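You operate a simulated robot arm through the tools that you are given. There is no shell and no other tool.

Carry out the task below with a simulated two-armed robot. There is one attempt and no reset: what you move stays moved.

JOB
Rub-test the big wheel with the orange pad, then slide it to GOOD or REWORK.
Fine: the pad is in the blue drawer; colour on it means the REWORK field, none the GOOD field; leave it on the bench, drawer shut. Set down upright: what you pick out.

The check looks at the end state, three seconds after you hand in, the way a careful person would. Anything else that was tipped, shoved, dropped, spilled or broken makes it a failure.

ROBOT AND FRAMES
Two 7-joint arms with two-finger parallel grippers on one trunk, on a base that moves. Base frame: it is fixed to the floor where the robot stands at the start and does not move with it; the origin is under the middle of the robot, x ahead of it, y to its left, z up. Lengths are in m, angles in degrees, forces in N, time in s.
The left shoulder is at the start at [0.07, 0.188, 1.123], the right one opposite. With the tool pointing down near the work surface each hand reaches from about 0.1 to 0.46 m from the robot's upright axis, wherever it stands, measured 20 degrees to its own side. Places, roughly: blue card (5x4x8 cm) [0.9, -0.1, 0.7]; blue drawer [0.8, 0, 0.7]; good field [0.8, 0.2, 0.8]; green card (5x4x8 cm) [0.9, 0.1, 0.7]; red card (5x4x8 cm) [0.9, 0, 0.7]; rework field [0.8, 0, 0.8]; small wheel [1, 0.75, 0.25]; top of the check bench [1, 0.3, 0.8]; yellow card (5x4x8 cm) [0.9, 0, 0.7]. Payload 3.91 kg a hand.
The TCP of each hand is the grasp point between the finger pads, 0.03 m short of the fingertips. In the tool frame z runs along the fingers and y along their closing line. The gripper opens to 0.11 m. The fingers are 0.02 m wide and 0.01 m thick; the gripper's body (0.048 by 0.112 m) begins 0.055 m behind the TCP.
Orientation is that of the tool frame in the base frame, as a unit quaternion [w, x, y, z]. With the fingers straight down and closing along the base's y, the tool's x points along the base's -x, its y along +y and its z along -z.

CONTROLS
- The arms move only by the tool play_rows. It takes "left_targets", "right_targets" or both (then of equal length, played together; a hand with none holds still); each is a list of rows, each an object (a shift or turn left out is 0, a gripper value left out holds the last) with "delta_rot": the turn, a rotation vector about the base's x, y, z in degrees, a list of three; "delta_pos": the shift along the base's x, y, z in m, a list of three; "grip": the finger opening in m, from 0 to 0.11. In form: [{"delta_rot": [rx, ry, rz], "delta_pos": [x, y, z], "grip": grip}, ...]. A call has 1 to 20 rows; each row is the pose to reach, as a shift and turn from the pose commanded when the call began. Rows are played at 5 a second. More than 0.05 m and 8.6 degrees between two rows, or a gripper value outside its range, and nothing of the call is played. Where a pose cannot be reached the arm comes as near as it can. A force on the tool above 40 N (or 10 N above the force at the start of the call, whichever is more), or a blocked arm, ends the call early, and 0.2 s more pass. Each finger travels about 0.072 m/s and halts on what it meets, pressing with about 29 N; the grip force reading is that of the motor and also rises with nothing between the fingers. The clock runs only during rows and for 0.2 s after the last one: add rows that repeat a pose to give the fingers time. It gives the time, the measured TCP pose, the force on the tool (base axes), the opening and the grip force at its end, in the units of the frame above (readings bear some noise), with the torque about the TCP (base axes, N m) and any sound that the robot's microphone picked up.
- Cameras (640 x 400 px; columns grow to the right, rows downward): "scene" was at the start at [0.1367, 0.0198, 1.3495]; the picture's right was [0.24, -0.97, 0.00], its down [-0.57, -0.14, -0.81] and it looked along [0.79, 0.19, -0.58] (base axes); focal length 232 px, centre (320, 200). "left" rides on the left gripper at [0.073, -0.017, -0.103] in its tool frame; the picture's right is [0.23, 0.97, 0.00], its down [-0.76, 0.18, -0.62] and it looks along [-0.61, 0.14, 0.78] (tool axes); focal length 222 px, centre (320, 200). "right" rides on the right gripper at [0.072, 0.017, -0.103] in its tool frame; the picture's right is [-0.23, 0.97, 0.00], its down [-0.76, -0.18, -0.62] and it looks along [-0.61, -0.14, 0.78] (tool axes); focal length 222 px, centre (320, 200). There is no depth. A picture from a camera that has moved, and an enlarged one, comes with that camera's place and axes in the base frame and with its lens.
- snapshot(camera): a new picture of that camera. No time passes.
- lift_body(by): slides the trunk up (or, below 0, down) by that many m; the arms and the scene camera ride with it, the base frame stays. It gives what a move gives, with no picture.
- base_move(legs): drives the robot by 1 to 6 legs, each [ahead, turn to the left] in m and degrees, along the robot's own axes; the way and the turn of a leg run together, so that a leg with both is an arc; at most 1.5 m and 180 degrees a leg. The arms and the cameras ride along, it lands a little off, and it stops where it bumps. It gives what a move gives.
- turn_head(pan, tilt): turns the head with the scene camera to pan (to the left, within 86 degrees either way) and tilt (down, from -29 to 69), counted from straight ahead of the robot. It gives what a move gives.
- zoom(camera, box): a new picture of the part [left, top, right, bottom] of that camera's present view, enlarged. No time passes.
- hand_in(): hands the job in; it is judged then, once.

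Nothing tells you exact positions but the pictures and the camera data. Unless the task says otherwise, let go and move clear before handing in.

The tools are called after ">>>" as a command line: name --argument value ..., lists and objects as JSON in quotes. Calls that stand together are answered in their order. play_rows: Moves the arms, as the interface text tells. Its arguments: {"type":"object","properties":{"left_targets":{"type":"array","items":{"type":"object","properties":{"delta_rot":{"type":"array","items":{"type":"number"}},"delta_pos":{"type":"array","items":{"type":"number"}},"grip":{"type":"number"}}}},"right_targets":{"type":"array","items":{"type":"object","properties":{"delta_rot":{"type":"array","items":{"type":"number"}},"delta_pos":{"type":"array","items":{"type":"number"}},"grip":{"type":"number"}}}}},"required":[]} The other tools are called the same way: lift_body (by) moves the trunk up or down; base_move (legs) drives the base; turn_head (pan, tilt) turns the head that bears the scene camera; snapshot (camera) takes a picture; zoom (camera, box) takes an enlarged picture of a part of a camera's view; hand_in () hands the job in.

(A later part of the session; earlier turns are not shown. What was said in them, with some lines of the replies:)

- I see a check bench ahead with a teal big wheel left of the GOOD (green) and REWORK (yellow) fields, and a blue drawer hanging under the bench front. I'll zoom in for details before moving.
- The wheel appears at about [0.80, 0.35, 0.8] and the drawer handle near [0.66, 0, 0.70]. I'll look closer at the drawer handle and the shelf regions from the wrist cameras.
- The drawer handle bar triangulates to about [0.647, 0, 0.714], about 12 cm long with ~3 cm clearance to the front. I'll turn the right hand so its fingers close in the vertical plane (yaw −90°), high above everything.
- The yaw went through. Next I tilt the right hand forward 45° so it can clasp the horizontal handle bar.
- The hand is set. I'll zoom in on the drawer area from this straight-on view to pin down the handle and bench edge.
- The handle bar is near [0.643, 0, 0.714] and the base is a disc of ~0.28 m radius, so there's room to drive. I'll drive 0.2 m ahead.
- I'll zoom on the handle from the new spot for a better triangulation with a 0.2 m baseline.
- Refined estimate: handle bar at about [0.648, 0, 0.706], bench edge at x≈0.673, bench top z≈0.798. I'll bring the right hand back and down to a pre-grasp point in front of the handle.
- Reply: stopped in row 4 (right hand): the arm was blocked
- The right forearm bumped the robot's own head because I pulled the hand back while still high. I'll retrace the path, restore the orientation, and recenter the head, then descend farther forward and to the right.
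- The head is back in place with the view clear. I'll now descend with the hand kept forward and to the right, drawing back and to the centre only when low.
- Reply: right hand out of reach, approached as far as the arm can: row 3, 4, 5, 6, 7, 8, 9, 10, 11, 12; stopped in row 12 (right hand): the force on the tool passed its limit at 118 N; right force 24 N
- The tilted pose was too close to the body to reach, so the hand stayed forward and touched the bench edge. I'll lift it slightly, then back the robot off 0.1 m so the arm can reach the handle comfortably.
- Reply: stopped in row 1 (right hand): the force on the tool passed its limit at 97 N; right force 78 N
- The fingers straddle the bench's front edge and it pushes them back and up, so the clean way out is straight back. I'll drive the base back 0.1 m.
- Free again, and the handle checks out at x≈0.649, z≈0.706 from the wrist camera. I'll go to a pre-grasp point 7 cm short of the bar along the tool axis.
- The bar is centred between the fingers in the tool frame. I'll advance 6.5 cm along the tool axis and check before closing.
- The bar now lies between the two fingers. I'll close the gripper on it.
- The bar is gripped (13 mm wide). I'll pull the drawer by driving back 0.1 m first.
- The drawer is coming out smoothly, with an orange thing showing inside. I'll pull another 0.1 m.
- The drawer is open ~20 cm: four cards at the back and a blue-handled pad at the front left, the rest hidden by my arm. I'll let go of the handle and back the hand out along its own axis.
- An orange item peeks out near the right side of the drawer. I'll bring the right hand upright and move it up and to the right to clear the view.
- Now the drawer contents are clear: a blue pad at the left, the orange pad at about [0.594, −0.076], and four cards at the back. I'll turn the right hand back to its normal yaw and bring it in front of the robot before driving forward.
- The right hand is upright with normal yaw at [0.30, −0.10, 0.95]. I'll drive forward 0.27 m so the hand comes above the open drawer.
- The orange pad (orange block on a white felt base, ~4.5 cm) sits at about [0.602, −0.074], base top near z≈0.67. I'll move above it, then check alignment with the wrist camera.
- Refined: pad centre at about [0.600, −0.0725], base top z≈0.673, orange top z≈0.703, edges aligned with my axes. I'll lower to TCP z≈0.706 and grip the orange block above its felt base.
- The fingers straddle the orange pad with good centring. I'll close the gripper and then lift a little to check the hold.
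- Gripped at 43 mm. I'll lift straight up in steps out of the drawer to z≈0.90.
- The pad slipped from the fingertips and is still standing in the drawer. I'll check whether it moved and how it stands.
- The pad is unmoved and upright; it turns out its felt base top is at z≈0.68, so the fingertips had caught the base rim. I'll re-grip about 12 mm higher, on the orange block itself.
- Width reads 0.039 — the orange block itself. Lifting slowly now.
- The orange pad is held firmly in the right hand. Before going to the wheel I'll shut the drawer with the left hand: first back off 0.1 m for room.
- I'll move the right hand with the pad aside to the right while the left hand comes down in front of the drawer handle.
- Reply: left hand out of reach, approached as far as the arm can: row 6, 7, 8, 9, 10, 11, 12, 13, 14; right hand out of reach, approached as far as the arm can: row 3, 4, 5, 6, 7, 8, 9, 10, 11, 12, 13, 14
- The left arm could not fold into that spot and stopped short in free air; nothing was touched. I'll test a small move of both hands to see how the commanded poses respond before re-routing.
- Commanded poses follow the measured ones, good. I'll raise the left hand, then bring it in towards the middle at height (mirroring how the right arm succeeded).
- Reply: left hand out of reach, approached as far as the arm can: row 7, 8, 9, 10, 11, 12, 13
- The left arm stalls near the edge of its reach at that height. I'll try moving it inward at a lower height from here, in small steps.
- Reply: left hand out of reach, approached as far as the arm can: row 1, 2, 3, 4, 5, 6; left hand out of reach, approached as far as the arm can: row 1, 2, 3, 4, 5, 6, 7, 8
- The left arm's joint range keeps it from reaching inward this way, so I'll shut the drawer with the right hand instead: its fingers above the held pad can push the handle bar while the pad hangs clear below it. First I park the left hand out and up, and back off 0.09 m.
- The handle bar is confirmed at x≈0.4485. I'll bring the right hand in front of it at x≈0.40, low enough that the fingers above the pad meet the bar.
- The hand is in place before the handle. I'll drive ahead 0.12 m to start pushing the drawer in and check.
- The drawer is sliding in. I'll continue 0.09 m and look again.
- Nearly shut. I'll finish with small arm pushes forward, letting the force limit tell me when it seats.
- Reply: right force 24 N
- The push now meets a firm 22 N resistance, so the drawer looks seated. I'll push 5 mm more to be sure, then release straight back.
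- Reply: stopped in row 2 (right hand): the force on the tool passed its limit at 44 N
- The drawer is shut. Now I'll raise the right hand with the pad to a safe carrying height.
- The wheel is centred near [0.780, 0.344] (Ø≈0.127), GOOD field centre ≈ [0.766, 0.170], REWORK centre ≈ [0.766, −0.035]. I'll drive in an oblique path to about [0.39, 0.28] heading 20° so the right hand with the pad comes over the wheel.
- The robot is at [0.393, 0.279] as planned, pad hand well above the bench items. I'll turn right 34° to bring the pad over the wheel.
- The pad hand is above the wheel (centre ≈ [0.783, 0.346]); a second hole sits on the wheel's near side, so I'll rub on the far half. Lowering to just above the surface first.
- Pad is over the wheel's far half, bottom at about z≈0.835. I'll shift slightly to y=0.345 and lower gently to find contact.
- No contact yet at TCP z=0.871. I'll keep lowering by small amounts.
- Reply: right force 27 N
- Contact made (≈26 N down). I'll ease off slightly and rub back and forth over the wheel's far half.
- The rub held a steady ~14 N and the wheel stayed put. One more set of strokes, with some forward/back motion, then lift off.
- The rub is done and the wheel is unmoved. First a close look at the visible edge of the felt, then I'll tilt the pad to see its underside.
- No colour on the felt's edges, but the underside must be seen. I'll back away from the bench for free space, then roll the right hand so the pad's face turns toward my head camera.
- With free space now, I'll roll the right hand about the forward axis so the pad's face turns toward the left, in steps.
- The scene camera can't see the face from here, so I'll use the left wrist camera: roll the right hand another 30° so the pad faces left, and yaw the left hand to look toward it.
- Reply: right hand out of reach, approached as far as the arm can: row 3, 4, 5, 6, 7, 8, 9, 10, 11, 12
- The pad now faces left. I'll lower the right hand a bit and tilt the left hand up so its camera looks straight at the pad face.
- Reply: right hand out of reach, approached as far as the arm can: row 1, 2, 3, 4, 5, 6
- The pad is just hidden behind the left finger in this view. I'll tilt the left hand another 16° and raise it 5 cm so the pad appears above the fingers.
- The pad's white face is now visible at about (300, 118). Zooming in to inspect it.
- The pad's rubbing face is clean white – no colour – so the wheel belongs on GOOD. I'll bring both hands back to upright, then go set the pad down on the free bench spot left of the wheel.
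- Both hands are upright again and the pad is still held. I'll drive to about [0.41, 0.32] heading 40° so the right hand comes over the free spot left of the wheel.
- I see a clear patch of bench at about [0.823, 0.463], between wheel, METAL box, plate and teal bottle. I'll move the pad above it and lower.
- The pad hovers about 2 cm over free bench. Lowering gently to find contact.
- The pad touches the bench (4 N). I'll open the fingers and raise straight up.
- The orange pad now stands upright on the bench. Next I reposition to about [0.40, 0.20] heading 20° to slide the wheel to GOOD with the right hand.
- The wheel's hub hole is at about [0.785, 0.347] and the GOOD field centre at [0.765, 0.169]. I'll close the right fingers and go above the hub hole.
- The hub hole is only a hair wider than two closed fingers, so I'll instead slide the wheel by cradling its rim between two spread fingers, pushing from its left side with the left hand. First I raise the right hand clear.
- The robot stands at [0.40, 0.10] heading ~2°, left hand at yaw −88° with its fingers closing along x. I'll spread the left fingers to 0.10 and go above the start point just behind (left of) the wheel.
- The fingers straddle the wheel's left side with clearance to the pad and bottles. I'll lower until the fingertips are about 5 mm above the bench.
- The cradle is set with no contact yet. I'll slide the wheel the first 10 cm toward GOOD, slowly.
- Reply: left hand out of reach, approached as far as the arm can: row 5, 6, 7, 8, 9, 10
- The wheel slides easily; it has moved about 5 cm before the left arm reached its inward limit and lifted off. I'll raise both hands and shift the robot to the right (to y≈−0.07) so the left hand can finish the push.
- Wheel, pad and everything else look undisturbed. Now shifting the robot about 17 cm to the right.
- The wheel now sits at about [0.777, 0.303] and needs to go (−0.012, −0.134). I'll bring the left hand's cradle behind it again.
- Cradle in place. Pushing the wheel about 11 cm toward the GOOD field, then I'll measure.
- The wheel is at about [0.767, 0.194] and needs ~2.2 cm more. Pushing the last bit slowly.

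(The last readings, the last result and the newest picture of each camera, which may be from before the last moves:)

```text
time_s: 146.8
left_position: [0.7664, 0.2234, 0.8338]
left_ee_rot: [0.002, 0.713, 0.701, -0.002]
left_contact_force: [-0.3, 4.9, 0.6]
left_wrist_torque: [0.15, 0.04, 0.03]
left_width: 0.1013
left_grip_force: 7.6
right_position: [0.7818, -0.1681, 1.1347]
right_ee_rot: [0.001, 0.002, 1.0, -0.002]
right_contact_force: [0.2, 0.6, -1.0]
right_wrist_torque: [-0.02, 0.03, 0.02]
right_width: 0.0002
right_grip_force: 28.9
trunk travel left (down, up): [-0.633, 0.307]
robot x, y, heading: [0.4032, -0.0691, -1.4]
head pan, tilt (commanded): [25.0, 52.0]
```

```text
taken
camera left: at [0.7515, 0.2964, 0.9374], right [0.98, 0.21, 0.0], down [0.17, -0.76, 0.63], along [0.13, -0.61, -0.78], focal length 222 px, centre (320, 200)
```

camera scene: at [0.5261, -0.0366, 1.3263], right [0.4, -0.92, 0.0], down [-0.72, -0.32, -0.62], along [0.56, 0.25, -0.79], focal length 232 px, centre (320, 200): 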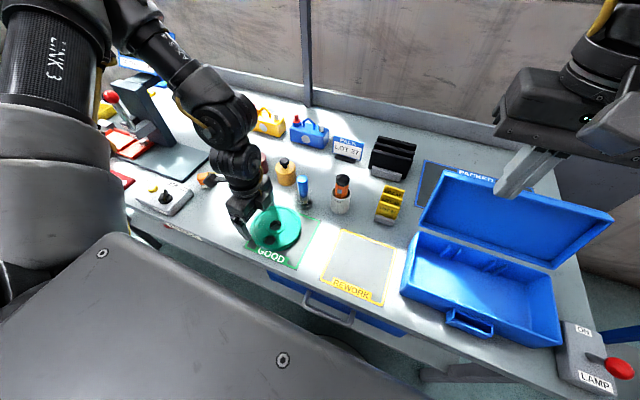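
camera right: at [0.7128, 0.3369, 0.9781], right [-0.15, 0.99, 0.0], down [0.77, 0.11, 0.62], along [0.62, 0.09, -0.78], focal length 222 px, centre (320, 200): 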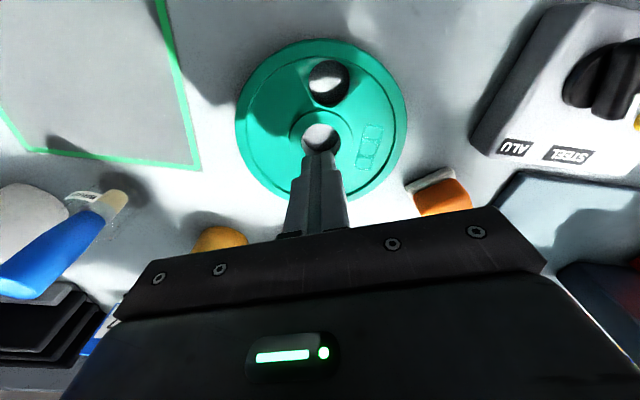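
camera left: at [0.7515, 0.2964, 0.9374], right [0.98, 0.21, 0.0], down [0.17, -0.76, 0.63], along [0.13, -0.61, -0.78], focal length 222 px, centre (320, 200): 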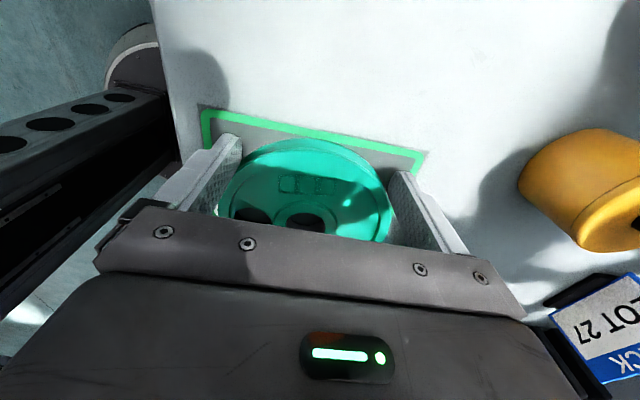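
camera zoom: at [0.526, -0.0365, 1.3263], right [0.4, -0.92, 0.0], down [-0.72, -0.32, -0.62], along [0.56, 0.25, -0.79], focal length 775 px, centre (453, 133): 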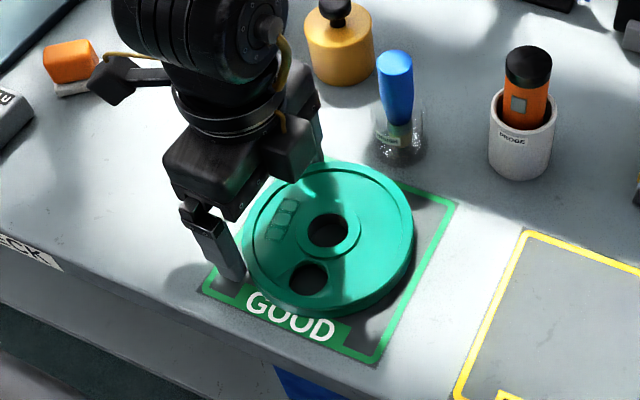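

The wheel is centred in the GOOD field within about 3 mm, all of it inside the outline. I'll open the fingers slightly, back off, and lift away.

>>> play_rows --left_targets '[{"grip": 0.11}, {"grip": 0.11}, {"delta_pos": [0, 0.01, 0]}, {"delta_pos": [0, 0.03, 0]}, {"delta_pos": [0, 0.05, 0.005]}, {"delta_pos": [0, 0.065, 0.03]}, {"delta_pos": [0, 0.075, 0.07]}, {"delta_pos": [0, 0.085, 0.11]}, {"delta_pos": [0, 0.095, 0.15]}, {"delta_pos": [0, 0.105, 0.19]}, {"delta_pos": [0, 0.11, 0.23]}, {"delta_pos": [0, 0.115, 0.27]}, {"delta_pos": [0, 0.115, 0.27]}]'

>>> snapshot --camera "scene"

>>> zoom --camera "scene" --box '[180, 140, 360, 280]'

```text
time_s: 149.6
left_position: [0.7654, 0.3389, 1.1042]
left_ee_rot: [0.001, 0.713, 0.702, -0.003]
left_contact_force: [0.7, -0.9, 0.3]
left_wrist_torque: [-0.04, 0.0, -0.02]
left_width: 0.11
left_grip_force: 0.1
right_position: [0.7828, -0.1674, 1.1335]
right_ee_rot: [0.0, 0.002, 1.0, -0.001]
right_contact_force: [-0.4, 0.5, -0.1]
right_wrist_torque: [-0.04, 0.0, 0.04]
right_width: 0.0
right_grip_force: 28.8
trunk travel left (down, up): [-0.633, 0.307]
robot x, y, heading: [0.4058, -0.0652, -1.3]
head pan, tilt (commanded): [25.0, 52.0]
```

```text
taken
camera scene: at [0.5267, -0.0365, 1.3262], right [0.4, -0.92, 0.0], down [-0.72, -0.32, -0.61], along [0.56, 0.25, -0.79], focal length 232 px, centre (320, 200)
```

scene: 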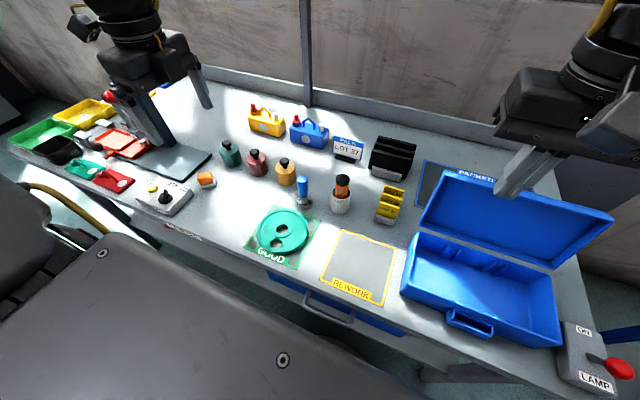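

```text
2.86 times, centred on (270, 210) of scene
camera zoom: at [0.5267, -0.0365, 1.3262], right [0.4, -0.92, 0.0], down [-0.72, -0.32, -0.61], along [0.56, 0.25, -0.79], focal length 664 px, centre (463, 171)
```

zoom: 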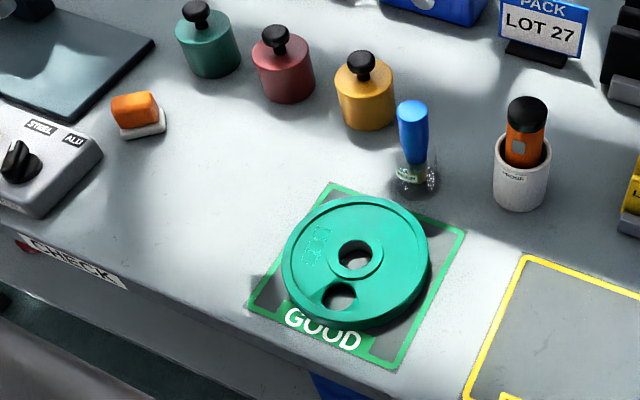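

The wheel lies in GOOD, the pad stands upright, and the bottles are untouched. I'll back the robot away and verify the drawer is shut and everything is in order.

>>> base_move --legs '[[-0.4, 0]]'

>>> turn_head --pan 8 --tilt 42

>>> snapshot --camera "scene"

>>> zoom --camera "scene" --box '[200, 120, 420, 280]'

```text
time_s: 152.1
left_position: [0.3691, 0.3464, 1.1036]
left_ee_rot: [0.002, 0.714, 0.701, -0.003]
left_contact_force: [0.3, -0.5, 0.1]
left_wrist_torque: [0.03, 0.0, 0.02]
left_width: 0.1096
left_grip_force: 0.1
right_position: [0.3833, -0.1593, 1.134]
right_ee_rot: [0.0, 0.004, 1.0, -0.001]
right_contact_force: [0.2, 0.0, 0.0]
right_wrist_torque: [-0.01, 0.0, -0.01]
right_width: 0.0001
right_grip_force: 29.0
trunk travel left (down, up): [-0.633, 0.307]
robot x, y, heading: [0.0079, -0.0548, -1.6]
head pan, tilt (commanded): [25.0, 52.0]
```

```text
time_s: 152.9
left_position: [0.3693, 0.3463, 1.1044]
left_ee_rot: [0.002, 0.714, 0.7, -0.002]
left_contact_force: [0.6, 0.1, -0.4]
left_wrist_torque: [-0.02, -0.01, -0.03]
left_width: 0.1099
left_grip_force: 0.2
right_position: [0.3851, -0.1596, 1.1334]
right_ee_rot: [0.0, 0.004, 1.0, -0.002]
right_contact_force: [0.5, -0.1, 0.0]
right_wrist_torque: [0.0, -0.02, -0.03]
right_width: 0.0001
right_grip_force: 28.8
trunk travel left (down, up): [-0.633, 0.307]
robot x, y, heading: [0.0097, -0.0546, -1.6]
head pan, tilt (commanded): [8.0, 42.0]
```

```text
taken
camera scene: at [0.1425, -0.0483, 1.3402], right [0.11, -0.99, 0.0], down [-0.67, -0.07, -0.74], along [0.74, 0.08, -0.67], focal length 232 px, centre (320, 200)
```

scene: 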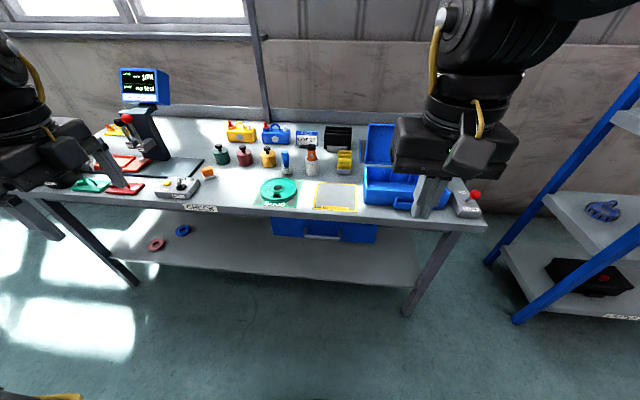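

```text
2.50 times, centred on (310, 200) of scene
camera zoom: at [0.1425, -0.0483, 1.3402], right [0.11, -0.99, 0.0], down [-0.67, -0.07, -0.74], along [0.74, 0.08, -0.67], focal length 581 px, centre (345, 200)
```

zoom: 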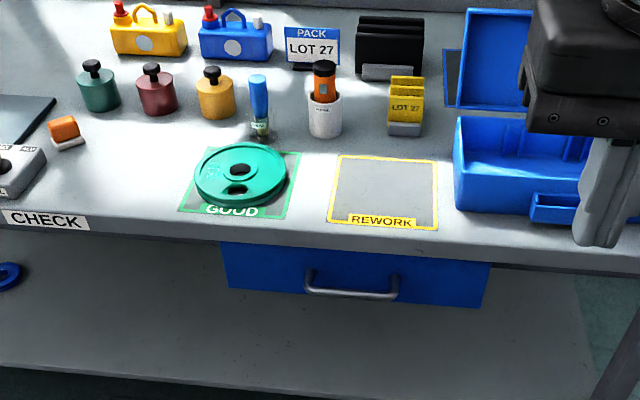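

Everything checks out: the wheel is inside GOOD (the pad stayed clean), the orange pad stands upright on the bench, the drawer front is back at x≈0.686 (shut), and all other items are where they were. Both hands are clear, so I'm handing in.

>>> hand_in

```text
The job is handed in.
```

I rub-tested the big wheel with the orange pad and slid it into the GOOD field. The job is handed in, but I haven't seen a verdict.

- **Rub test:** I rubbed the pad back and forth over the far half of the wheel's top at about 14 N, roughly 0.3 m of strokes. I then looked at its underside with the left wrist camera, and the face was clean white. I ran the test once.
- **Wheel:** It lies fully inside the GOOD outline, within about 3 mm of the centre by my camera estimate.
- **Pad:** It stands upright on the bench, between the METAL box and the teal bottle.
- **Drawer:** It is shut. I pushed it home until it stopped, and in the last picture its front is back where it started.
- **Surroundings:** The other items on the bench look unmoved, and both hands are clear. I could not see inside the drawer after closing it.

Three things went wrong on the way. My right arm bumped the robot's own head. The right hand pressed against the bench edge once, at up to 118 N. The pad slipped from the fingers once in the drawer and stayed upright. I saw no damage or shifted items afterwards.
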